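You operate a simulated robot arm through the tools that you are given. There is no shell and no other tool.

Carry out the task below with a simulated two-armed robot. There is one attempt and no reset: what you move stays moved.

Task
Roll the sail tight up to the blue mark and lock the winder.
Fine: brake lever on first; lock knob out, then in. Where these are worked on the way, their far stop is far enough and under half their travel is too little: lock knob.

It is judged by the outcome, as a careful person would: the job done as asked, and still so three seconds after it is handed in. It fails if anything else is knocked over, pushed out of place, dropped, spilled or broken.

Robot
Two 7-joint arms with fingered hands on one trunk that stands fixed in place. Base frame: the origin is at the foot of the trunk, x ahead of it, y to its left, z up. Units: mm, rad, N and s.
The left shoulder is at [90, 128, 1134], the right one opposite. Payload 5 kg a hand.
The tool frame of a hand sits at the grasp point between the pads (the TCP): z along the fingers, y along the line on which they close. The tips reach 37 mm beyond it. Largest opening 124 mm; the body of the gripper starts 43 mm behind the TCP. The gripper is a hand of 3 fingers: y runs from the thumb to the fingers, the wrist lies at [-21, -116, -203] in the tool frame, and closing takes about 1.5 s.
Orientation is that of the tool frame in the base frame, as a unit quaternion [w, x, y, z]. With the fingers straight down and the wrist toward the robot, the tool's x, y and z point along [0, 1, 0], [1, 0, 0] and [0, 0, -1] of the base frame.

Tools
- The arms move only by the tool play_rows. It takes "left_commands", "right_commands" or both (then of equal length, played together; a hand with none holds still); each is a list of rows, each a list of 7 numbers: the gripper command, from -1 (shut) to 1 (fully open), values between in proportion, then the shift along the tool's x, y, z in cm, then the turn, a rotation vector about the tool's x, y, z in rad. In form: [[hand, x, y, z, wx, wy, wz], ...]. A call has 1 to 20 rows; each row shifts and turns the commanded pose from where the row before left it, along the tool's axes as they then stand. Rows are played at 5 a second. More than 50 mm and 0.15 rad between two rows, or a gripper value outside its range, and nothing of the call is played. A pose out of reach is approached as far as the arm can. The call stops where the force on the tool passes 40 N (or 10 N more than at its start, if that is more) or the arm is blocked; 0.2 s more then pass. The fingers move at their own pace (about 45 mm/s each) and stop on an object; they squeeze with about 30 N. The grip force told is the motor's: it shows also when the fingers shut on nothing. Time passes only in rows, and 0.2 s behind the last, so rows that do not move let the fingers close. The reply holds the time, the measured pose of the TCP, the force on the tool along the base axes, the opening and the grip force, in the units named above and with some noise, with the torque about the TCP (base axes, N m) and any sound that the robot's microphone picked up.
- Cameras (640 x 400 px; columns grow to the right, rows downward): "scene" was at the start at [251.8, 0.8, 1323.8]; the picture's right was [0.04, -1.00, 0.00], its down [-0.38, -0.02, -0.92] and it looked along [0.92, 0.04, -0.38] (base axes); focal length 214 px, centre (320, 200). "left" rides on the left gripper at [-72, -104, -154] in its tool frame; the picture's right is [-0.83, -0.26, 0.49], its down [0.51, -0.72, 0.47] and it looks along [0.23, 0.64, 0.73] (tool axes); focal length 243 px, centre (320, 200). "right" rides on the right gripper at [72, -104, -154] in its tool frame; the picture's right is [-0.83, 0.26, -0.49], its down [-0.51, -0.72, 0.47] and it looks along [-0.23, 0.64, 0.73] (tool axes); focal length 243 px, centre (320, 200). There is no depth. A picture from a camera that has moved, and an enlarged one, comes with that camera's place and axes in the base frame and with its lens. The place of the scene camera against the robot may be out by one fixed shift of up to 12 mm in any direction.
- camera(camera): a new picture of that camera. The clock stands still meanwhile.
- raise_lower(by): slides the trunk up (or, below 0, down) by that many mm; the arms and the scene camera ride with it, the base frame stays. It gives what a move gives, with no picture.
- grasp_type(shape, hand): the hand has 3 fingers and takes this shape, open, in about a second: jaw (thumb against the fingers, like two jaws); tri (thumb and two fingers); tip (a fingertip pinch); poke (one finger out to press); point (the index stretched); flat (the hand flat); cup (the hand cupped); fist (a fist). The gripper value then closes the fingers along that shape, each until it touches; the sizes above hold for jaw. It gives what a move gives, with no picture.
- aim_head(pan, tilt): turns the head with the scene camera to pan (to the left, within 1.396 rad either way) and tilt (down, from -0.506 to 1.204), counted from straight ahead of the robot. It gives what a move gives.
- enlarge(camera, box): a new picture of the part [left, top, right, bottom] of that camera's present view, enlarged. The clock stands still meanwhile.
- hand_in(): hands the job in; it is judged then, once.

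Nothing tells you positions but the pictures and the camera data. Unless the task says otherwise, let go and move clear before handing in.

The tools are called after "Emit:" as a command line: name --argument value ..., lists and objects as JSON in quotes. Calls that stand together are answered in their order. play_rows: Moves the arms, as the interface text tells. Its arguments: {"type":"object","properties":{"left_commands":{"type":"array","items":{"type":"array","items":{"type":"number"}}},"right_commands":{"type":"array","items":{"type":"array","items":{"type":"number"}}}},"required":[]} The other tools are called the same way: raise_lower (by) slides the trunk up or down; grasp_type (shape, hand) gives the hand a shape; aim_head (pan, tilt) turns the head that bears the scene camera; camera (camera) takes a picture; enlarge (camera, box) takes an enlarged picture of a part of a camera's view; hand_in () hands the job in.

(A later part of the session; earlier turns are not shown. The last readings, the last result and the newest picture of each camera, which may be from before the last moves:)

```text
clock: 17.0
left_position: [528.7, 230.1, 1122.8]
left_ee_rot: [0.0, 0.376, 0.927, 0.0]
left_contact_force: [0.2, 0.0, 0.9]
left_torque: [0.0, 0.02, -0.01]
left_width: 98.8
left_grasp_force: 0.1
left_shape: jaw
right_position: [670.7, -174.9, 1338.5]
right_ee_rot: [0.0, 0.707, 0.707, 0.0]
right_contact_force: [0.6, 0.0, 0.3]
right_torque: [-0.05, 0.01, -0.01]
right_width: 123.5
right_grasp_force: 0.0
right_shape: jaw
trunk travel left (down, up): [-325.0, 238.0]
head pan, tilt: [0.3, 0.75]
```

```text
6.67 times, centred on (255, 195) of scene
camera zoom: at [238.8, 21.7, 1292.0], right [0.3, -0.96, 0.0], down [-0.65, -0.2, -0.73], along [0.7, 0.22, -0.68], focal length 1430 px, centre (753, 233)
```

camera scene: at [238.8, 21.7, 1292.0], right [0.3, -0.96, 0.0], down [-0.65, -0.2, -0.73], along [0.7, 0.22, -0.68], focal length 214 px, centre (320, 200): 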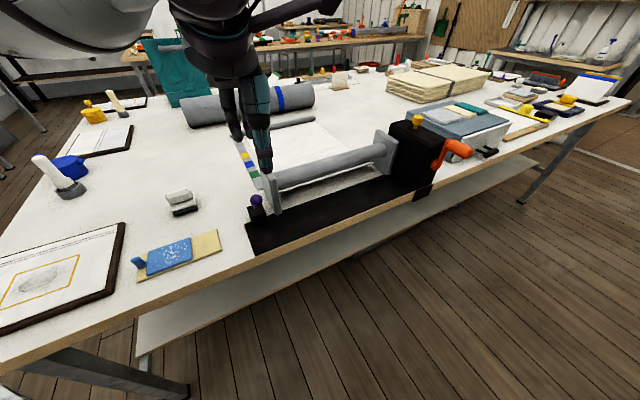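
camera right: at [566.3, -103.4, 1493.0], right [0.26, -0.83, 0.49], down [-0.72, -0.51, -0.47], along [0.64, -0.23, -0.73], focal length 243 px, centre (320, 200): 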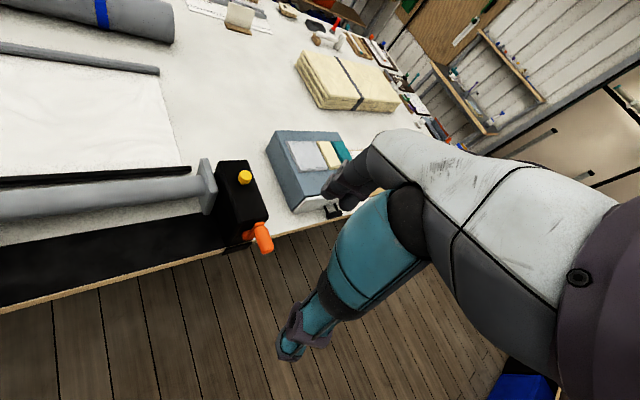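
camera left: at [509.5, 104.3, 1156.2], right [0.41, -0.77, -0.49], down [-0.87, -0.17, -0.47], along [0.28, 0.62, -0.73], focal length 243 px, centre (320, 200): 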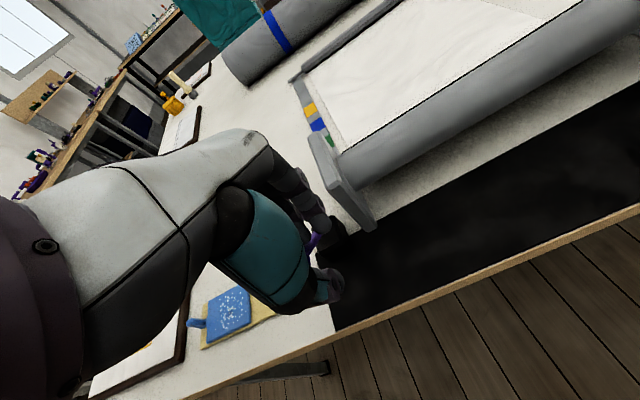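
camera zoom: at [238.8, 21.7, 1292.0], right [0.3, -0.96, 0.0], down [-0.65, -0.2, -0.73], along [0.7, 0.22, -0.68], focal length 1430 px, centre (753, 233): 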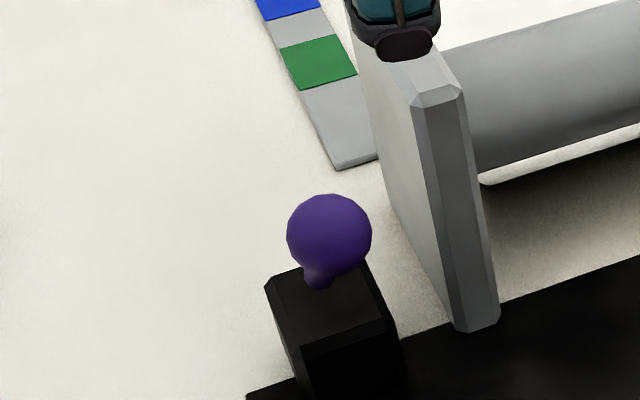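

The lever stays where I left it (ball now near (512,242,986)), so it has no spring return. I'll turn the left hand further to gain near reach, then grip the ball and pull on to confirm the far stop.

Emit:
play_rows --left_commands '[[0.6, 0, 0, 0, 0, 0, -0.13], [0.6, 0, 0, 0, 0, 0, -0.13], [0.6, 0, 0, 0, 0, 0, -0.13], [0.6, 0, 0, 0, 0, 0, -0.13], [0.6, 0, 0, 0, 0, 0, -0.13], [0.6, 0, 0, 0, 0, 0, -0.12], [0.6, 0, 0, 0, 0, 0, 0]]'

Emit:
camera --camera "scene"

Emit:
camera --camera "left"

```text
clock: 18.6
left_position: [531.4, 231.1, 1121.8]
left_ee_rot: [0.0, -0.001, 1.0, -0.002]
left_contact_force: [0.4, 0.1, -0.8]
left_torque: [0.04, 0.02, -0.02]
left_width: 98.8
left_grasp_force: 0.0
left_shape: jaw
right_position: [669.9, -175.9, 1339.1]
right_ee_rot: [0.001, 0.707, 0.707, 0.0]
right_contact_force: [-0.2, 0.7, -0.3]
right_torque: [0.0, 0.0, 0.03]
right_width: 123.6
right_grasp_force: 0.1
right_shape: jaw
trunk travel left (down, up): [-325.0, 238.0]
head pan, tilt: [0.3, 0.75]
```

```text
taken
camera scene: at [238.2, 21.5, 1292.2], right [0.3, -0.96, 0.0], down [-0.65, -0.2, -0.73], along [0.7, 0.22, -0.68], focal length 214 px, centre (320, 200)
```

scene: 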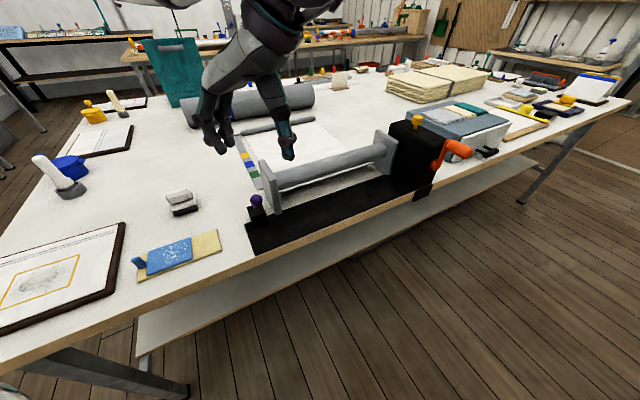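

```text
taken
camera left: at [601.7, 126.0, 1275.6], right [0.83, -0.26, -0.49], down [-0.51, -0.72, -0.47], along [-0.23, 0.64, -0.73], focal length 243 px, centre (320, 200)
```

left: 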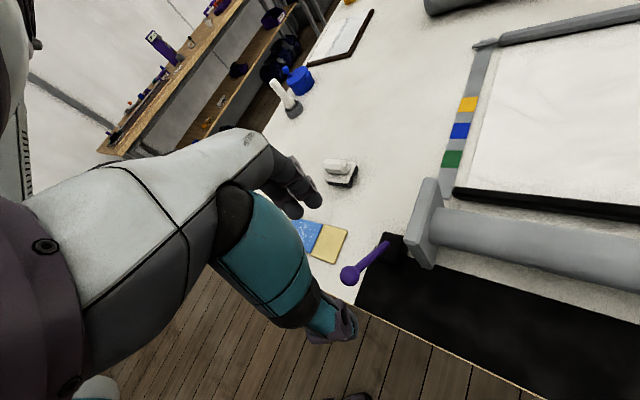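

Emit:
play_rows --left_commands '[[0.6, 0, 0, 0, 0, 0, -0.13], [0.6, 0, 0, 0, 0, 0, -0.13], [0.6, 0, 0, 0, 0, 0, -0.13], [0.6, 0, 0, 0, 0, 0, -0.13], [0.6, 0, 0, 0, 0, 0, -0.13], [0.6, 0, 0, 0, 0, 0, -0.13], [0.6, 0, 0, 0, 0, 0, 0]]'

Emit:
camera --camera "scene"

Emit:
camera --camera "left"

```text
clock: 20.2
left_position: [687.8, 294.8, 1122.9]
left_ee_rot: [-0.003, -0.378, 0.926, 0.0]
left_contact_force: [0.1, 0.2, -0.2]
left_torque: [0.01, -0.07, 0.0]
left_width: 98.9
left_grasp_force: 0.1
left_shape: jaw
left hand out of reach, approached as far as the arm can: row 1, 2, 3, 4, 5, 6
right_position: [669.6, -175.1, 1339.4]
right_ee_rot: [0.001, 0.707, 0.707, 0.0]
right_contact_force: [0.4, 0.5, 0.0]
right_torque: [0.05, 0.0, -0.01]
right_width: 123.8
right_grasp_force: 0.0
right_shape: jaw
trunk travel left (down, up): [-325.0, 238.0]
head pan, tilt: [0.3, 0.75]
```

```text
taken
camera scene: at [237.5, 21.7, 1292.4], right [0.3, -0.96, 0.0], down [-0.65, -0.2, -0.73], along [0.7, 0.22, -0.68], focal length 214 px, centre (320, 200)
```

scene: 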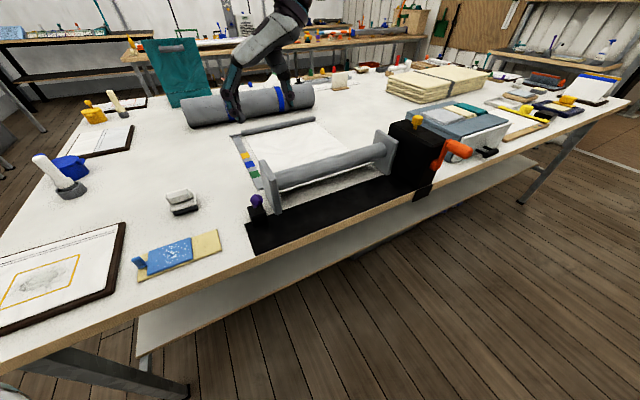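

```text
taken
camera left: at [812.9, 271.5, 1276.6], right [0.77, 0.39, -0.5], down [0.14, -0.87, -0.47], along [-0.62, 0.29, -0.73], focal length 243 px, centre (320, 200)
```

left: 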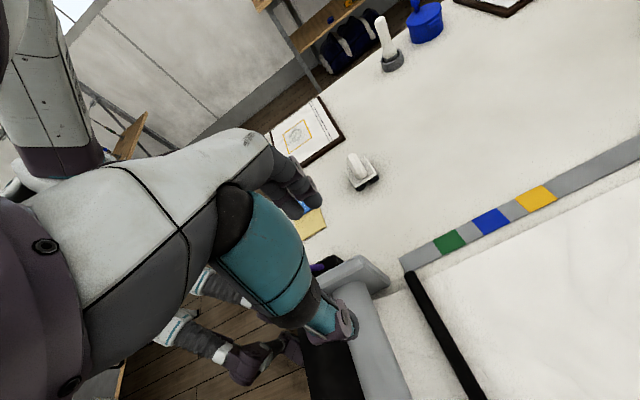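

That yaw pushed the arm off position, so it's not usable there. I'll turn back to the previous orientation, which was reachable, and return above the lever ball.

Emit:
play_rows --left_commands '[[0.6, 0, 0, 0, 0, 0, 0.13], [0.6, 0, 0, 0, 0, 0, 0.13], [0.6, 0, 0, 0, 0, 0, 0.13], [0.6, 0, 0, 0, 0, 0, 0.13], [0.6, 0, 0, 0, 0, 0, 0.13], [0.6, 0, 0, 0, 0, 0, 0.13], [0.6, 4, -1.6, 0, 0, 0, 0], [0.6, 4, -1.6, 0, 0, 0, 0], [0.6, 4, -1.6, 0, 0, 0, 0], [0.6, 4, -1.0, 0, 0, 0, 0], [0.6, 0, 0, 0, 0, 0, 0]]'

Emit:
camera --camera "left"

```text
clock: 22.6
left_position: [531.8, 236.6, 1117.5]
left_ee_rot: [0.0, 0.0, 1.0, -0.002]
left_contact_force: [0.6, -0.5, -0.5]
left_torque: [-0.01, 0.02, 0.02]
left_width: 98.8
left_grasp_force: 0.0
left_shape: jaw
left hand out of reach, approached as far as the arm can: row 10
right_position: [671.6, -176.0, 1337.6]
right_ee_rot: [0.001, 0.708, 0.707, 0.0]
right_contact_force: [-0.1, -0.4, 0.1]
right_torque: [-0.02, 0.03, -0.02]
right_width: 123.4
right_grasp_force: 0.0
right_shape: jaw
trunk travel left (down, up): [-325.0, 238.0]
head pan, tilt: [0.3, 0.75]
```

```text
taken
camera left: at [602.2, 131.6, 1272.0], right [0.83, -0.26, -0.49], down [-0.51, -0.72, -0.47], along [-0.23, 0.64, -0.73], focal length 243 px, centre (320, 200)
```

left: 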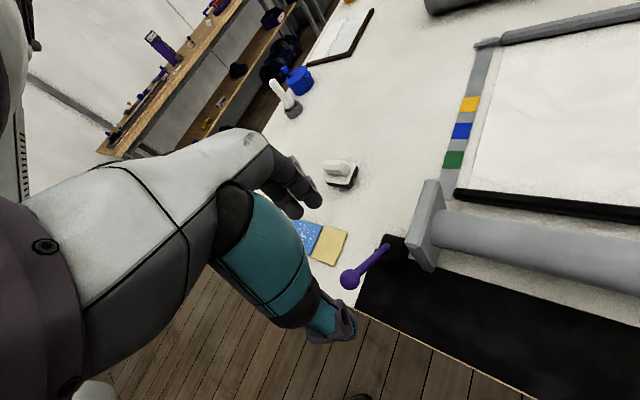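

I'm back at a reachable pose above the lever. I'll tilt the hand so its fingers point back toward the robot, which gives more near reach, then descend around the ball.

Emit:
play_rows --left_commands '[[0.6, 0, 0, 0, 0, 0.133, 0], [0.6, 0, 0, 0, 0, 0.133, 0], [0.6, 0, 0, 0, 0, 0.133, 0], [0.6, -1.6, 0.35, 0, 0, 0, 0], [0.6, -1.6, 0.35, 0, 0, 0, 0], [0.6, 0, 0, 3, 0, 0, 0], [0.6, 0, 0, 3, 0, 0, 0], [0.6, 0, 0, 0, 0, 0, 0]]'

Emit:
camera --camera "left"

Emit:
enlarge --camera "scene" --box '[190, 110, 330, 240]'

```text
clock: 24.4
left_position: [541.6, 229.2, 1028.0]
left_ee_rot: [-0.198, 0.0, 0.98, 0.0]
left_contact_force: [-0.1, -0.5, 0.1]
left_torque: [-0.02, -0.02, 0.02]
left_width: 98.8
left_grasp_force: 0.0
left_shape: jaw
left hand out of reach, approached as far as the arm can: row 1, 2, 3
right_position: [670.0, -176.8, 1338.3]
right_ee_rot: [0.0, 0.707, 0.707, 0.001]
right_contact_force: [-0.2, 0.0, 0.2]
right_torque: [0.05, -0.03, -0.01]
right_width: 123.3
right_grasp_force: 0.0
right_shape: jaw
trunk travel left (down, up): [-325.0, 238.0]
head pan, tilt: [0.3, 0.75]
```

```text
taken
camera left: at [666.8, 125.0, 1141.6], right [0.57, -0.26, -0.78], down [-0.65, -0.72, -0.24], along [-0.5, 0.64, -0.58], focal length 243 px, centre (320, 200)
```

left: 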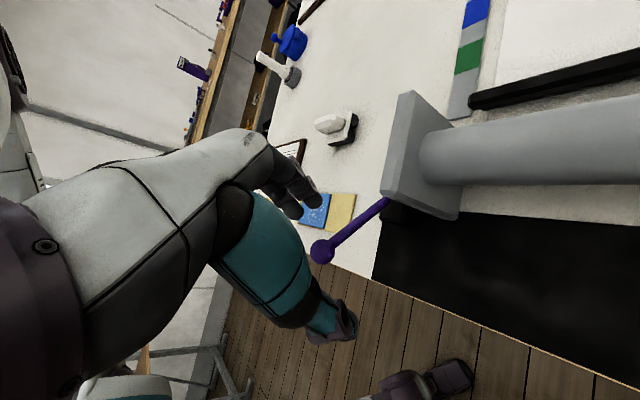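

```text
3.08 times, centred on (260, 175) of scene
camera zoom: at [237.8, 20.5, 1292.3], right [0.3, -0.96, 0.0], down [-0.65, -0.2, -0.73], along [0.7, 0.22, -0.68], focal length 660 px, centre (505, 277)
```

zoom: 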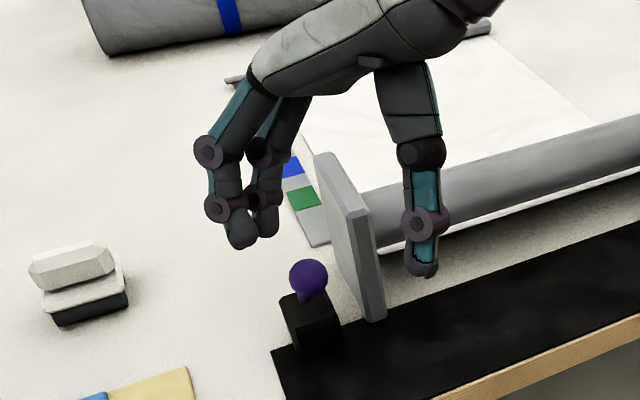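

Emit:
play_rows --left_commands '[[0.6, 0.5, 0.7, 1.5, 0, 0, 0], [0.6, 0.6, 0.7, 1.5, 0, 0, 0], [0.6, 0, 0, 1.4, 0, 0, 0], [0.6, 0, 0, 0, 0, 0, 0]]'

Emit:
camera --camera "left"

Emit:
enlarge --camera "scene" --box '[190, 110, 330, 240]'

```text
clock: 25.4
left_position: [516.5, 243.8, 991.0]
left_ee_rot: [-0.198, 0.0, 0.98, 0.0]
left_contact_force: [0.1, 0.0, 0.6]
left_torque: [-0.02, -0.02, 0.03]
left_width: 98.7
left_grasp_force: 0.1
left_shape: jaw
right_position: [671.1, -176.1, 1338.5]
right_ee_rot: [0.001, 0.708, 0.707, -0.001]
right_contact_force: [0.8, 0.2, -1.3]
right_torque: [0.03, 0.0, -0.01]
right_width: 123.7
right_grasp_force: 0.1
right_shape: jaw
trunk travel left (down, up): [-325.0, 238.0]
head pan, tilt: [0.3, 0.75]
```

```text
taken
camera left: at [640.7, 139.3, 1104.6], right [0.57, -0.26, -0.78], down [-0.65, -0.72, -0.24], along [-0.5, 0.64, -0.58], focal length 243 px, centre (320, 200)
```

left: 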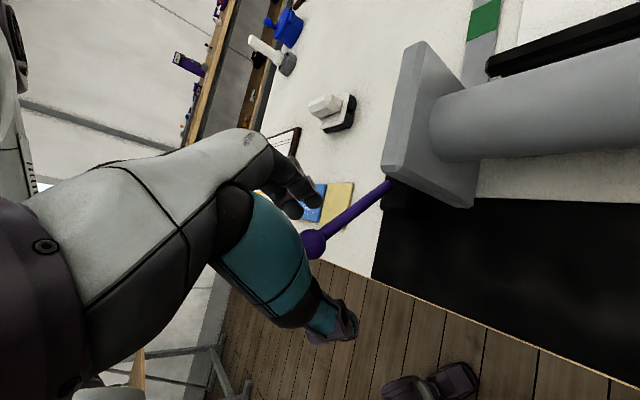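

```text
3.08 times, centred on (260, 175) of scene
camera zoom: at [238.1, 21.3, 1292.2], right [0.3, -0.96, 0.0], down [-0.65, -0.2, -0.73], along [0.7, 0.22, -0.68], focal length 660 px, centre (505, 277)
```

zoom: 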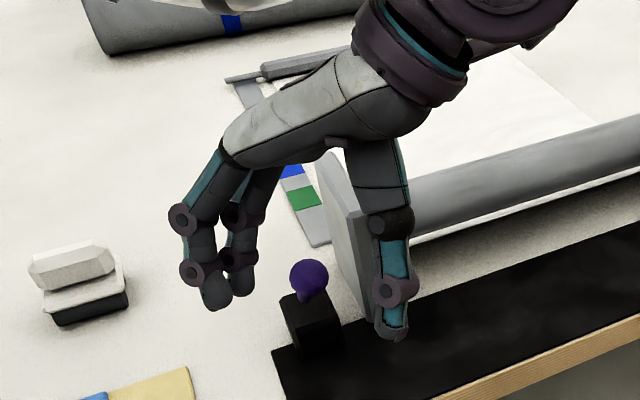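

The hand straddles the ball. I'll close to grip it.

Emit:
play_rows --left_commands '[[-0.3, 0, 0, 0, 0, 0, 0], [-0.3, 0, 0, 0, 0, 0, 0], [-0.3, 0, 0, 0, 0, 0, 0], [-0.3, 0, 0, 0, 0, 0, 0], [-0.8, 0, 0, 0, 0, 0, 0], [-0.8, 0, 0, 0, 0, 0, 0], [-0.8, 0, 0, 0, 0, 0, 0], [-0.8, 0, 0, 0, 0, 0, 0]]'

Emit:
camera --camera "left"

Emit:
enlarge --camera "scene" --box '[190, 110, 330, 240]'

```text
clock: 27.2
left_position: [514.7, 244.5, 991.6]
left_ee_rot: [-0.199, 0.0, 0.98, -0.001]
left_contact_force: [-1.1, 2.0, 0.9]
left_torque: [0.09, 0.03, 0.06]
left_width: 13.0
left_grasp_force: 0.1
left_shape: jaw
right_position: [670.6, -175.4, 1338.8]
right_ee_rot: [0.001, 0.707, 0.707, 0.0]
right_contact_force: [0.1, 0.0, 0.8]
right_torque: [-0.01, -0.01, 0.03]
right_width: 123.5
right_grasp_force: 0.1
right_shape: jaw
trunk travel left (down, up): [-325.0, 238.0]
head pan, tilt: [0.3, 0.75]
```

```text
taken
camera left: at [640.9, 139.6, 1104.5], right [0.57, -0.26, -0.78], down [-0.65, -0.72, -0.24], along [-0.5, 0.64, -0.58], focal length 243 px, centre (320, 200)
```

left: 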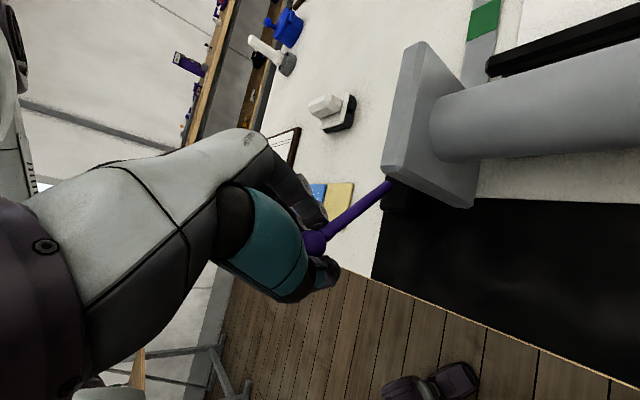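

```text
3.08 times, centred on (260, 175) of scene
camera zoom: at [238.3, 21.6, 1292.2], right [0.3, -0.96, 0.0], down [-0.65, -0.2, -0.73], along [0.7, 0.22, -0.68], focal length 660 px, centre (505, 277)
```

zoom: 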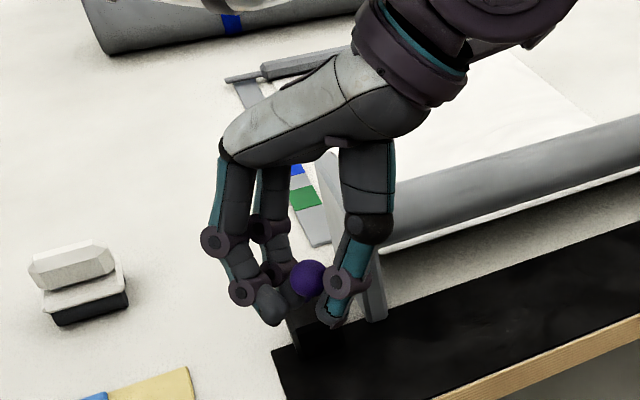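

The ball is enclosed between fingers and thumb. I'll pull gently along the arc toward the robot and watch the force.

Emit:
play_rows --left_commands '[[-0.8, 0.1, -0.26, 0.4, 0, 0, 0], [-0.8, 0.1, -0.26, 0.4, 0, 0, 0], [-0.8, 0.1, -0.26, 0.4, 0, 0, 0], [-0.8, 0.1, -0.26, 0.4, 0, 0, 0], [-0.8, 0, 0, 0, 0, 0, 0]]'

Emit:
camera --camera "left"

Emit:
enlarge --camera "scene" --box '[190, 110, 330, 240]'

```text
clock: 28.4
left_position: [504.3, 234.3, 978.7]
left_ee_rot: [-0.199, 0.0, 0.98, 0.0]
left_contact_force: [0.5, 1.6, -0.3]
left_torque: [-0.01, 0.03, 0.01]
left_width: 12.5
left_grasp_force: 0.0
left_shape: jaw
right_position: [671.1, -175.7, 1337.4]
right_ee_rot: [0.0, 0.707, 0.707, 0.0]
right_contact_force: [-0.7, 0.4, -0.6]
right_torque: [0.0, 0.0, 0.04]
right_width: 123.4
right_grasp_force: 0.1
right_shape: jaw
trunk travel left (down, up): [-325.0, 238.0]
head pan, tilt: [0.3, 0.75]
```

```text
taken
camera left: at [629.6, 128.8, 1091.8], right [0.57, -0.26, -0.78], down [-0.65, -0.72, -0.24], along [-0.5, 0.64, -0.58], focal length 243 px, centre (320, 200)
```

left: 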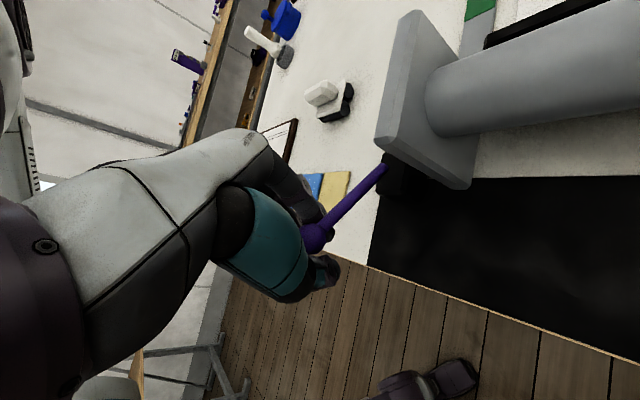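

```text
3.08 times, centred on (260, 175) of scene
camera zoom: at [238.2, 21.5, 1292.2], right [0.3, -0.96, 0.0], down [-0.65, -0.2, -0.73], along [0.7, 0.22, -0.68], focal length 660 px, centre (505, 277)
```

zoom: 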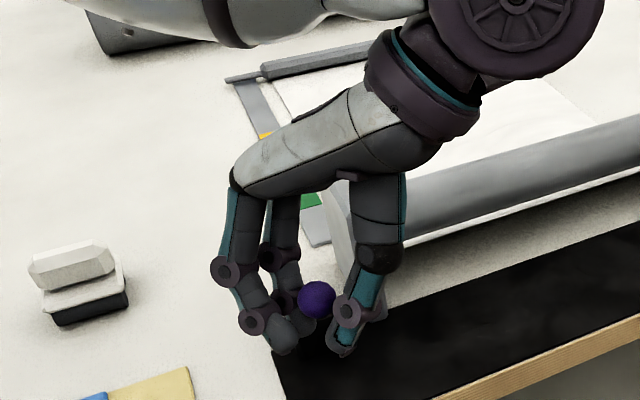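

It keeps moving with no stop yet, so I'll continue along the arc.

Emit:
play_rows --left_commands '[[-0.8, 0.05, -0.22, 0.44, 0, 0, 0], [-0.8, 0.05, -0.22, 0.44, 0, 0, 0], [-0.8, 0.04, -0.21, 0.45, 0, 0, 0], [-0.8, 0.03, -0.2, 0.46, 0, 0, 0], [-0.8, 0, 0, 0, 0, 0, 0]]'

Emit:
camera --camera "left"

Emit:
enlarge --camera "scene" --box '[190, 110, 330, 240]'

```text
clock: 29.6
left_position: [495.8, 225.2, 962.6]
left_ee_rot: [-0.198, 0.0, 0.98, 0.0]
left_contact_force: [-0.2, 1.8, 0.7]
left_torque: [0.05, 0.01, 0.03]
left_width: 12.8
left_grasp_force: 0.1
left_shape: jaw
right_position: [671.2, -175.0, 1338.2]
right_ee_rot: [0.001, 0.707, 0.707, 0.0]
right_contact_force: [0.6, 0.7, 0.5]
right_torque: [-0.01, 0.0, -0.02]
right_width: 123.4
right_grasp_force: 0.1
right_shape: jaw
trunk travel left (down, up): [-325.0, 238.0]
head pan, tilt: [0.3, 0.75]
```

```text
taken
camera left: at [621.6, 120.2, 1075.1], right [0.57, -0.26, -0.78], down [-0.65, -0.72, -0.24], along [-0.5, 0.64, -0.58], focal length 243 px, centre (320, 200)
```

left: 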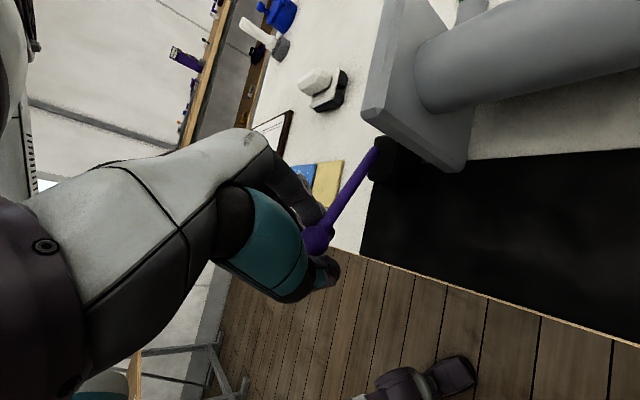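

```text
3.08 times, centred on (260, 175) of scene
camera zoom: at [238.2, 21.5, 1292.2], right [0.3, -0.96, 0.0], down [-0.65, -0.2, -0.73], along [0.7, 0.22, -0.68], focal length 660 px, centre (505, 277)
```

zoom: 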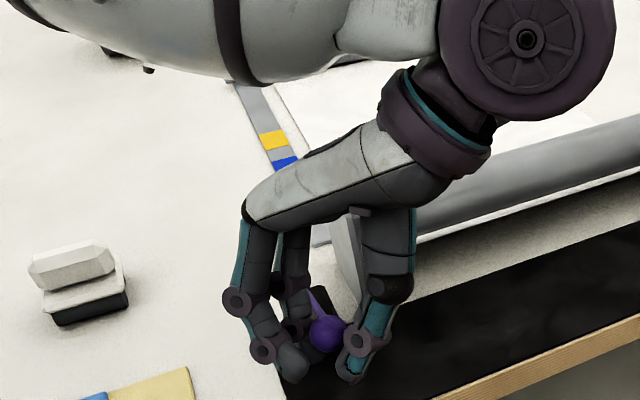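

Emit:
play_rows --left_commands '[[-0.8, 0, -0.19, 0.46, 0, 0, 0], [-0.8, -0.02, -0.17, 0.47, 0, 0, 0], [-0.8, -0.04, -0.15, 0.47, 0, 0, 0], [-0.8, 0, 0, 0, 0, 0, 0]]'

Emit:
camera --camera "left"

Emit:
enlarge --camera "scene" --box '[190, 110, 330, 240]'

```text
clock: 30.6
left_position: [491.6, 219.7, 947.6]
left_ee_rot: [-0.198, 0.0, 0.98, 0.0]
left_contact_force: [-0.2, 1.3, -0.3]
left_torque: [0.01, -0.02, 0.02]
left_width: 12.6
left_grasp_force: 0.1
left_shape: jaw
right_position: [670.3, -176.8, 1339.1]
right_ee_rot: [-0.001, 0.707, 0.707, 0.0]
right_contact_force: [-0.4, -0.4, 0.0]
right_torque: [0.01, -0.01, -0.02]
right_width: 123.6
right_grasp_force: 0.2
right_shape: jaw
trunk travel left (down, up): [-325.0, 238.0]
head pan, tilt: [0.3, 0.75]
```

```text
taken
camera left: at [616.4, 115.5, 1061.8], right [0.57, -0.26, -0.78], down [-0.65, -0.72, -0.24], along [-0.5, 0.64, -0.58], focal length 243 px, centre (320, 200)
```

left: 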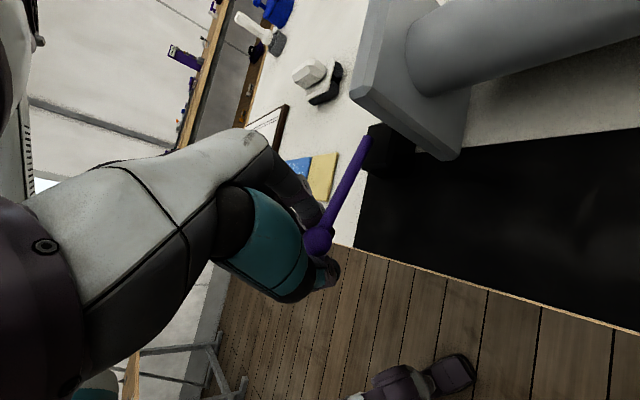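

```text
3.08 times, centred on (260, 175) of scene
camera zoom: at [238.2, 21.5, 1292.2], right [0.3, -0.96, 0.0], down [-0.65, -0.2, -0.73], along [0.7, 0.22, -0.68], focal length 660 px, centre (505, 277)
```

zoom: 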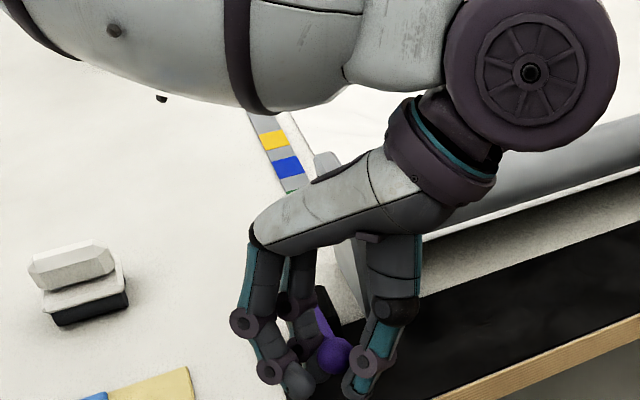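

Emit:
play_rows --left_commands '[[-0.8, -0.06, -0.11, 0.39, 0, 0, 0], [-0.8, -0.07, -0.09, 0.39, 0, 0, 0], [-0.8, -0.08, -0.07, 0.39, 0, 0, 0], [-0.8, 0, 0, 0, 0, 0, 0]]'

Emit:
camera --camera "left"

Emit:
enlarge --camera "scene" --box '[190, 110, 330, 240]'

```text
clock: 31.6
left_position: [487.9, 217.5, 935.8]
left_ee_rot: [-0.199, 0.0, 0.98, 0.0]
left_contact_force: [-1.2, 2.5, 2.5]
left_torque: [0.09, -0.03, 0.09]
left_width: 12.7
left_grasp_force: 0.0
left_shape: jaw
right_position: [668.8, -175.4, 1338.8]
right_ee_rot: [0.001, 0.707, 0.708, 0.0]
right_contact_force: [-1.4, 0.2, -0.9]
right_torque: [0.02, 0.04, -0.03]
right_width: 123.8
right_grasp_force: 0.0
right_shape: jaw
trunk travel left (down, up): [-325.0, 238.0]
head pan, tilt: [0.3, 0.75]
```

```text
taken
camera left: at [613.4, 112.7, 1050.3], right [0.57, -0.26, -0.78], down [-0.65, -0.72, -0.24], along [-0.5, 0.64, -0.58], focal length 243 px, centre (320, 200)
```

left: 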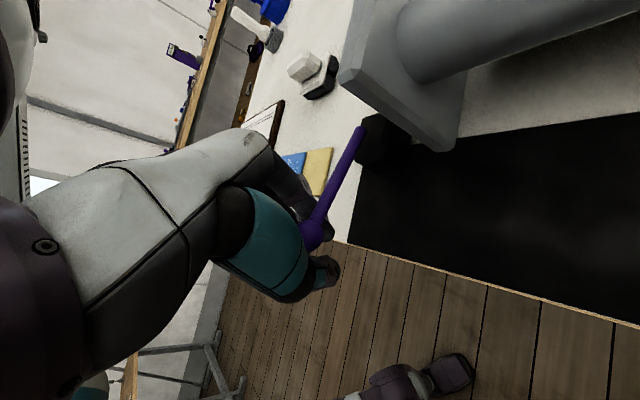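

```text
3.08 times, centred on (260, 175) of scene
camera zoom: at [237.8, 21.5, 1292.3], right [0.3, -0.96, 0.0], down [-0.65, -0.2, -0.73], along [0.7, 0.22, -0.68], focal length 660 px, centre (505, 277)
```

zoom: 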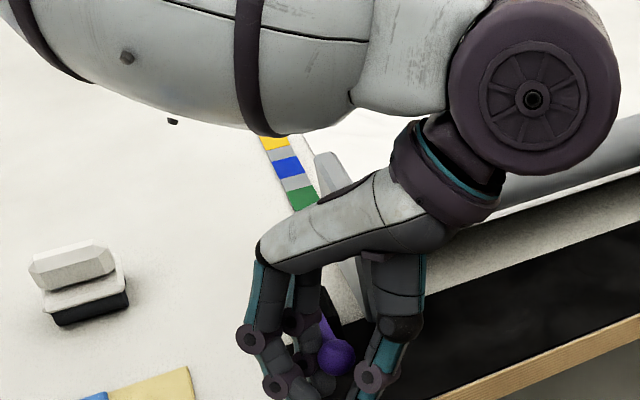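

The ball barely moved on that last step while the hand did, so it may be near its stop. I'll press a little further to confirm.

Emit:
play_rows --left_commands '[[-0.8, -0.06, -0.12, 0.4, 0, 0, 0], [-0.8, -0.06, -0.12, 0.4, 0, 0, 0], [-0.8, 0, 0, 0, 0, 0, 0]]'

Emit:
camera --camera "left"

Emit:
enlarge --camera "scene" --box '[190, 110, 330, 240]'

```text
clock: 32.4
left_position: [485.7, 215.8, 929.5]
left_ee_rot: [-0.198, 0.0, 0.98, -0.001]
left_contact_force: [-2.5, 5.2, 6.4]
left_torque: [0.19, -0.08, 0.18]
left_width: 13.3
left_grasp_force: 0.0
left_shape: jaw
right_position: [670.0, -175.4, 1339.4]
right_ee_rot: [0.001, 0.707, 0.707, 0.0]
right_contact_force: [0.2, -0.7, -0.3]
right_torque: [-0.03, 0.02, 0.0]
right_width: 123.7
right_grasp_force: 0.0
right_shape: jaw
trunk travel left (down, up): [-325.0, 238.0]
head pan, tilt: [0.3, 0.75]
```

```text
taken
camera left: at [611.6, 110.1, 1043.6], right [0.57, -0.26, -0.78], down [-0.65, -0.72, -0.24], along [-0.5, 0.64, -0.58], focal length 243 px, centre (320, 200)
```

left: 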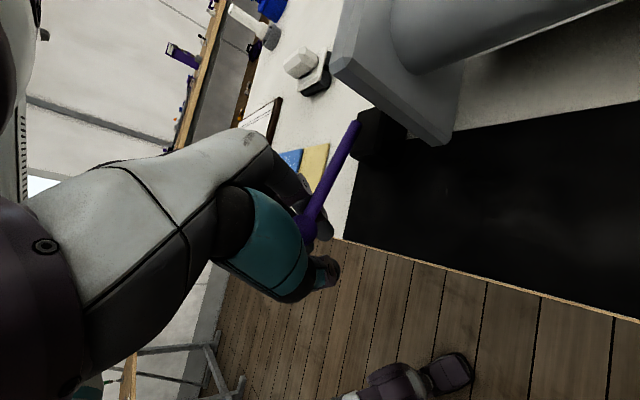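

```text
3.08 times, centred on (260, 175) of scene
camera zoom: at [237.5, 21.8, 1292.4], right [0.3, -0.96, 0.0], down [-0.65, -0.2, -0.73], along [0.7, 0.22, -0.68], focal length 660 px, centre (505, 277)
```

zoom: 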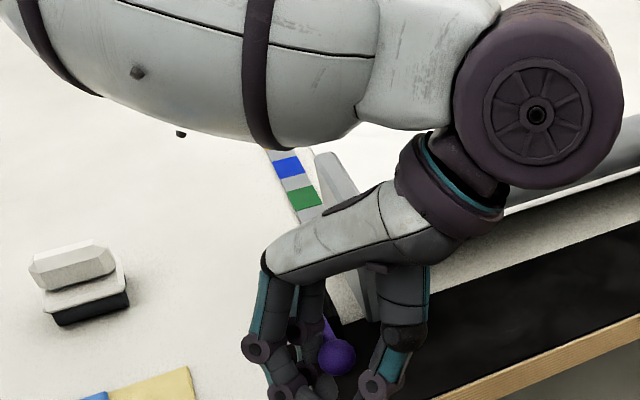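

The ball has stopped moving and the force is building (about 8 N), so the brake lever is at its far stop. I'll open the hand and check before lifting away.

Emit:
play_rows --left_commands '[[0.2, 0, 0, -0.3, 0, 0, 0], [0.6, 0, 0, 0, 0, 0, 0], [0.6, 0, 0, 0, 0, 0, 0], [0.6, 0, 0, 0, 0, 0, 0], [0.6, 0, 0, 0, 0, 0, 0], [0.6, 0, 0, 0, 0, 0, 0]]'

Emit:
camera --camera "left"

Emit:
enlarge --camera "scene" --box '[190, 110, 330, 240]'

```text
clock: 33.8
left_position: [488.5, 214.6, 932.2]
left_ee_rot: [-0.198, 0.0, 0.98, 0.0]
left_contact_force: [0.4, 0.1, 0.0]
left_torque: [-0.04, -0.02, 0.01]
left_width: 99.1
left_grasp_force: 0.1
left_shape: jaw
right_position: [671.6, -175.6, 1338.6]
right_ee_rot: [0.0, 0.707, 0.707, 0.0]
right_contact_force: [0.4, -0.3, 0.2]
right_torque: [-0.01, 0.0, -0.03]
right_width: 123.6
right_grasp_force: 0.1
right_shape: jaw
trunk travel left (down, up): [-325.0, 238.0]
head pan, tilt: [0.3, 0.75]
```

```text
taken
camera left: at [613.6, 109.7, 1046.1], right [0.57, -0.26, -0.78], down [-0.65, -0.72, -0.24], along [-0.5, 0.64, -0.58], focal length 243 px, centre (320, 200)
```

left: 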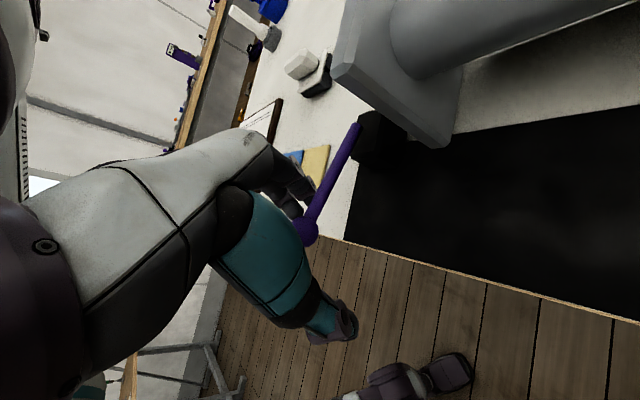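

```text
3.08 times, centred on (260, 175) of scene
camera zoom: at [238.4, 21.3, 1292.2], right [0.3, -0.96, 0.0], down [-0.65, -0.2, -0.73], along [0.7, 0.22, -0.68], focal length 660 px, centre (505, 277)
```

zoom: 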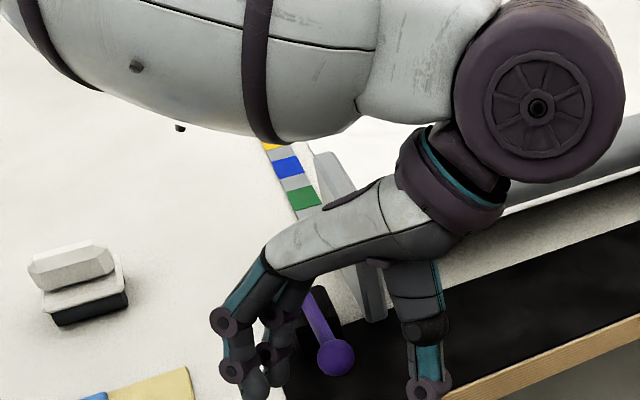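

The brake lever stays put at its far stop. I'll lift the left hand straight out and away.

Emit:
play_rows --left_commands '[[0.6, 0, 0.6, -0.5, 0, 0, 0], [0.6, 0, 0.6, -1, 0, 0, 0], [0.6, 0, 0, -3, 0, 0, 0], [0.6, 0, 0, -4, 0, 0, 0], [0.6, 0, 0, -4, 0, 0, 0], [0.6, 0, 0, -4, 0, 0, 0], [0.6, 0, 0, -4, 0, 0, 0], [0.6, 0, 0, 0, 0, 0, 0]]'

Emit:
camera --camera "scene"

Emit:
camera --camera "left"

Emit:
enlarge --camera "scene" --box '[210, 130, 310, 230]'

```text
clock: 35.6
left_position: [571.1, 219.7, 1105.6]
left_ee_rot: [-0.198, 0.0, 0.98, -0.002]
left_contact_force: [-0.6, 0.2, 0.4]
left_torque: [0.0, -0.02, 0.0]
left_width: 98.8
left_grasp_force: 0.1
left_shape: jaw
left hand out of reach, approached as far as the arm can: row 7
right_position: [672.3, -174.4, 1337.5]
right_ee_rot: [-0.001, 0.707, 0.707, 0.0]
right_contact_force: [-0.8, -0.3, 0.1]
right_torque: [0.0, -0.03, -0.01]
right_width: 123.6
right_grasp_force: 0.1
right_shape: jaw
trunk travel left (down, up): [-325.0, 238.0]
head pan, tilt: [0.3, 0.75]
```

```text
taken
camera scene: at [238.8, 22.1, 1292.0], right [0.3, -0.96, 0.0], down [-0.65, -0.2, -0.73], along [0.7, 0.22, -0.68], focal length 214 px, centre (320, 200)
```

scene: 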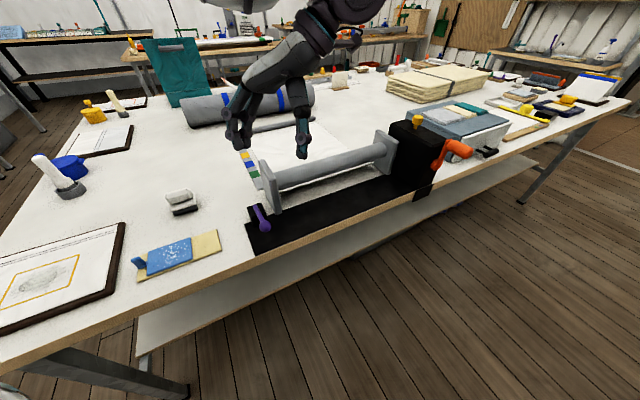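

```text
taken
camera left: at [697.4, 114.4, 1219.2], right [0.57, -0.26, -0.78], down [-0.65, -0.72, -0.24], along [-0.5, 0.64, -0.59], focal length 243 px, centre (320, 200)
```

left: 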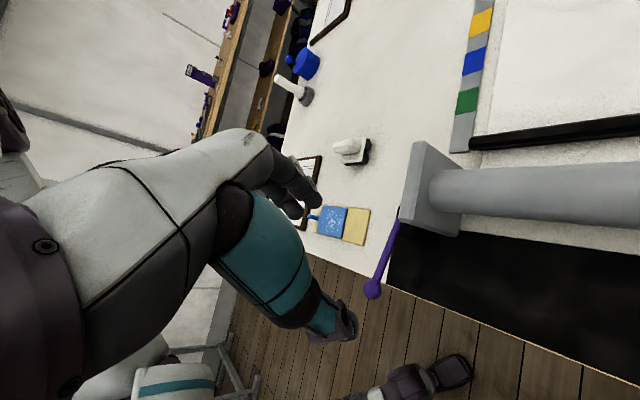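

```text
4.00 times, centred on (260, 180) of scene
camera zoom: at [238.8, 22.1, 1292.0], right [0.3, -0.96, 0.0], down [-0.65, -0.2, -0.73], along [0.7, 0.22, -0.68], focal length 858 px, centre (560, 280)
```

zoom: 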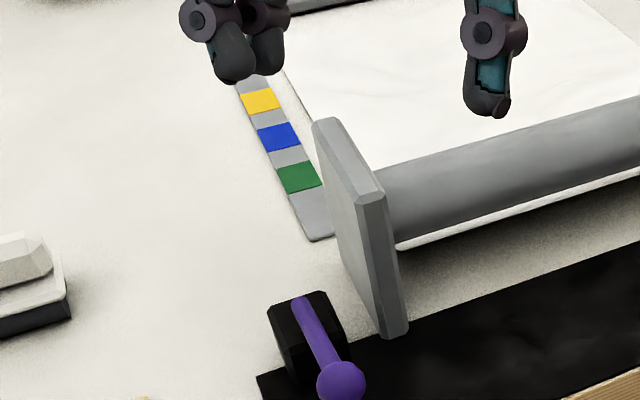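

The brake lever is on and resting at its stop. Now I'll park the left hand up and out of the way.

Emit:
play_rows --left_commands '[[0.6, 0, 0, -1, 0, -0.133, 0], [0.6, 0, 0, -1, 0, -0.133, 0], [0.6, 0, 0, -1, 0, -0.13, 0], [0.6, 0, 2, -2, 0, 0, 0.13], [0.6, 0, 2, -2, 0, 0, 0.13], [0.6, 0, 2, -2, 0, 0, 0.13], [0.6, 0, 2, -2, 0, 0, 0.13], [0.6, 0, 2, -2, 0, 0, 0.13], [0.6, 0, 2, -2, 0, 0, 0.13], [0.6, 0, 2, 0, 0, 0, 0.13], [0.6, 0, 2, 0, 0, 0, 0.13], [0.6, 0, 0, 0, 0, 0, 0.13], [0.6, 0, 0, 0, 0, 0, 0.13], [0.6, 0, 0, 0, 0, 0, 0.13], [0.6, 0, 0, 0, 0, 0, 0.13], [0.6, 0, 0, 0, 0, 0, 0]]'

Emit:
camera --camera "scene"

Emit:
camera --camera "left"

```text
clock: 39.0
left_position: [656.0, 353.5, 1240.3]
left_ee_rot: [-0.001, 0.704, 0.71, -0.001]
left_contact_force: [-0.9, -0.3, 0.6]
left_torque: [0.0, 0.01, -0.01]
left_width: 98.6
left_grasp_force: 0.0
left_shape: jaw
left hand out of reach, approached as far as the arm can: row 4, 5
right_position: [670.1, -175.6, 1339.2]
right_ee_rot: [0.0, 0.707, 0.707, 0.0]
right_contact_force: [-0.2, 0.3, 0.4]
right_torque: [0.04, -0.01, 0.01]
right_width: 123.7
right_grasp_force: 0.1
right_shape: jaw
trunk travel left (down, up): [-325.0, 238.0]
head pan, tilt: [0.3, 0.75]
```

```text
taken
camera scene: at [238.3, 21.1, 1292.2], right [0.3, -0.96, 0.0], down [-0.65, -0.2, -0.73], along [0.7, 0.22, -0.68], focal length 214 px, centre (320, 200)
```

scene: 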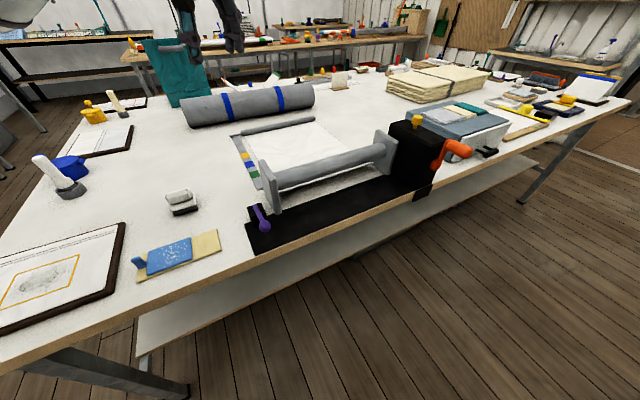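

```text
taken
camera left: at [550.9, 279.3, 1393.9], right [-0.26, -0.83, -0.49], down [-0.73, 0.5, -0.47], along [0.64, 0.24, -0.73], focal length 243 px, centre (320, 200)
```

left: 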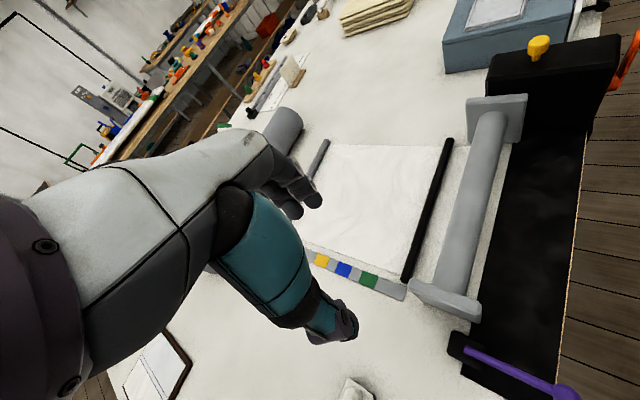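

The scene is clear and the pointer still sits at the far end of the scale. Next is the lock knob: I'll bring the right hand to a viewing point above it.

Emit:
play_rows --right_commands '[[1, 1.4, 2.9, 1.5, 0, 0, 0], [1, 1.4, 2.9, 1.5, 0, 0, 0], [1, 1.4, 2.9, 1.5, 0, 0, 0], [1, 1.4, 2.9, 1.5, 0, 0, 0], [1, 1.4, 2.9, 1.5, 0, 0, 0], [1, 1.4, 2.9, 1.5, 0, 0, 0], [1, 1.4, 2.9, 1.5, 0, 0, 0], [1, 0, 0, 0, 0, 0, 0]]'

Emit:
camera --camera "right"

Emit:
aim_head --pan 0.0 --tilt 0.45

Emit:
camera --camera "scene"

```text
clock: 40.8
left_position: [654.9, 352.7, 1239.7]
left_ee_rot: [-0.001, 0.703, 0.711, -0.001]
left_contact_force: [-0.4, -0.7, -0.4]
left_torque: [0.0, -0.03, -0.01]
left_width: 98.9
left_grasp_force: 0.1
left_shape: jaw
right_position: [872.9, -77.1, 1232.2]
right_ee_rot: [0.0, 0.707, 0.707, 0.0]
right_contact_force: [0.3, 0.4, 0.1]
right_torque: [0.05, -0.02, 0.0]
right_width: 123.6
right_grasp_force: 0.1
right_shape: jaw
trunk travel left (down, up): [-325.0, 238.0]
head pan, tilt: [0.3, 0.75]
```

```text
taken
camera right: at [767.6, -4.8, 1388.0], right [0.26, -0.83, 0.49], down [-0.72, -0.51, -0.47], along [0.64, -0.23, -0.73], focal length 243 px, centre (320, 200)
```

right: 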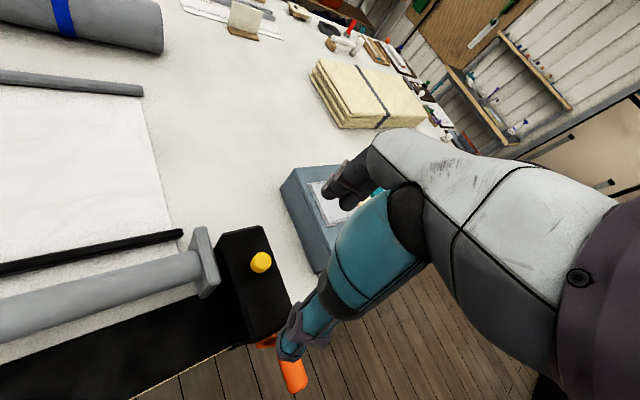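

```text
clock: 41.6
left_position: [654.2, 355.0, 1240.5]
left_ee_rot: [-0.001, 0.704, 0.711, -0.001]
left_contact_force: [0.2, -1.3, -0.5]
left_torque: [0.01, 0.0, -0.01]
left_width: 98.9
left_grasp_force: 0.0
left_shape: jaw
right_position: [874.6, -76.1, 1231.8]
right_ee_rot: [0.0, 0.707, 0.707, 0.0]
right_contact_force: [-0.3, 0.2, -0.3]
right_torque: [0.02, 0.04, 0.0]
right_width: 124.1
right_grasp_force: 0.1
right_shape: jaw
trunk travel left (down, up): [-325.0, 238.0]
head pan, tilt: [0.0, 0.45]
```

```text
taken
camera scene: at [251.4, -3.0, 1318.5], right [0.0, -1.0, 0.0], down [-0.44, 0.0, -0.9], along [0.9, 0.0, -0.44], focal length 214 px, centre (320, 200)
```

scene: 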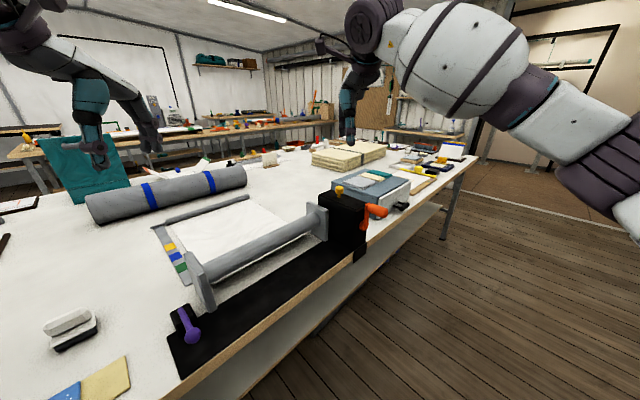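

Emit:
play_rows --right_commands '[[1, 0.85, 1.7, 2.5, 0, 0, 0], [1, 0.8, 1.7, 2.5, 0, 0, 0], [1, 0, 0, 2.5, 0, 0, 0], [1, 0, 0, 2.5, 0, 0, 0], [1, 0, 0, 0, 0, 0, 0]]'

Emit:
camera --camera "right"

Emit:
enlarge --camera "scene" --box '[280, 130, 420, 270]'

```text
clock: 42.8
left_position: [653.9, 354.6, 1240.0]
left_ee_rot: [-0.001, 0.703, 0.712, -0.002]
left_contact_force: [-0.3, -0.2, 0.3]
left_torque: [0.01, -0.01, -0.01]
left_width: 99.2
left_grasp_force: 0.1
left_shape: jaw
right_position: [907.5, -60.2, 1134.4]
right_ee_rot: [0.001, 0.707, 0.707, 0.001]
right_contact_force: [0.5, -1.2, 0.6]
right_torque: [0.03, -0.01, -0.03]
right_width: 123.8
right_grasp_force: 0.0
right_shape: jaw
trunk travel left (down, up): [-325.0, 238.0]
head pan, tilt: [0.0, 0.45]
```

```text
taken
camera right: at [802.3, 12.3, 1288.3], right [0.26, -0.83, 0.49], down [-0.72, -0.51, -0.47], along [0.64, -0.23, -0.73], focal length 243 px, centre (320, 200)
```

right: 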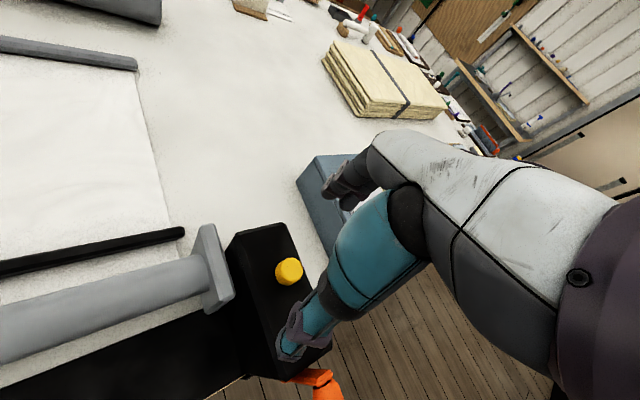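

```text
2.86 times, centred on (350, 200) of scene
camera zoom: at [250.7, -3.0, 1318.7], right [0.0, -1.0, 0.0], down [-0.43, 0.0, -0.9], along [0.9, 0.0, -0.43], focal length 613 px, centre (234, 200)
```

zoom: 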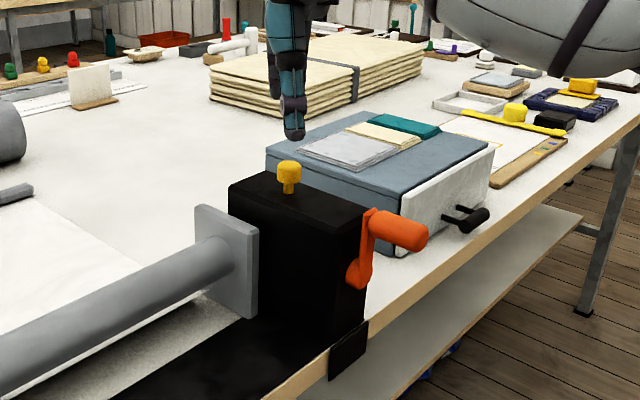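

Emit:
play_rows --right_commands '[[1, 0, 0, 2, 0, 0, 0], [1, 0, 0, 2, 0, 0, 0], [1, 0, 0, 1.4, 0, 0, 0], [1, 0, 0, 0, 0, 0, 0]]'

Emit:
camera --camera "right"

Emit:
enlarge --camera "scene" --box '[310, 140, 400, 220]'

Emit:
enlarge --camera "left" --box '[460, 0, 640, 130]'

```text
clock: 43.8
left_position: [654.2, 354.0, 1240.6]
left_ee_rot: [-0.001, 0.703, 0.711, -0.001]
left_contact_force: [-0.3, -0.6, -0.9]
left_torque: [0.02, 0.0, -0.02]
left_width: 99.0
left_grasp_force: 0.0
left_shape: jaw
right_position: [908.1, -60.4, 1080.1]
right_ee_rot: [0.0, 0.708, 0.706, 0.0]
right_contact_force: [-1.0, -0.2, -0.4]
right_torque: [0.01, 0.01, -0.02]
right_width: 123.7
right_grasp_force: 0.2
right_shape: jaw
trunk travel left (down, up): [-325.0, 238.0]
head pan, tilt: [0.0, 0.45]
```

```text
taken
camera right: at [803.2, 12.6, 1234.5], right [0.26, -0.83, 0.49], down [-0.72, -0.51, -0.47], along [0.64, -0.23, -0.73], focal length 243 px, centre (320, 200)
```

right: 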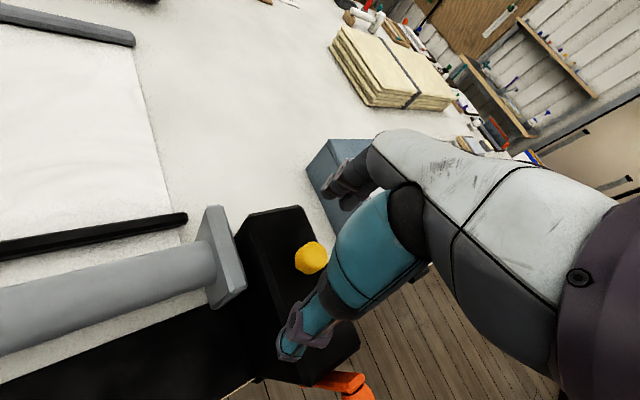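

```text
5.00 times, centred on (355, 180) of scene
camera zoom: at [251.1, -3.1, 1318.6], right [0.0, -1.0, 0.0], down [-0.44, 0.0, -0.9], along [0.9, 0.0, -0.44], focal length 1072 px, centre (145, 300)
```

zoom: 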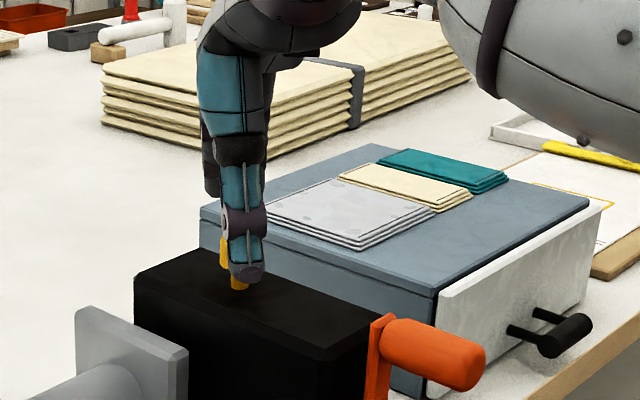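

```text
3.08 times, centred on (550, 65) of left
camera zoom: at [551.1, 279.5, 1393.8], right [-0.25, -0.83, -0.49], down [-0.73, 0.5, -0.47], along [0.64, 0.24, -0.73], focal length 746 px, centre (-388, 615)
```

zoom: 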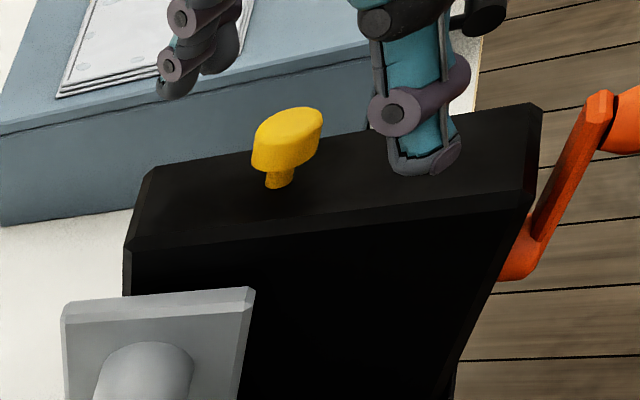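

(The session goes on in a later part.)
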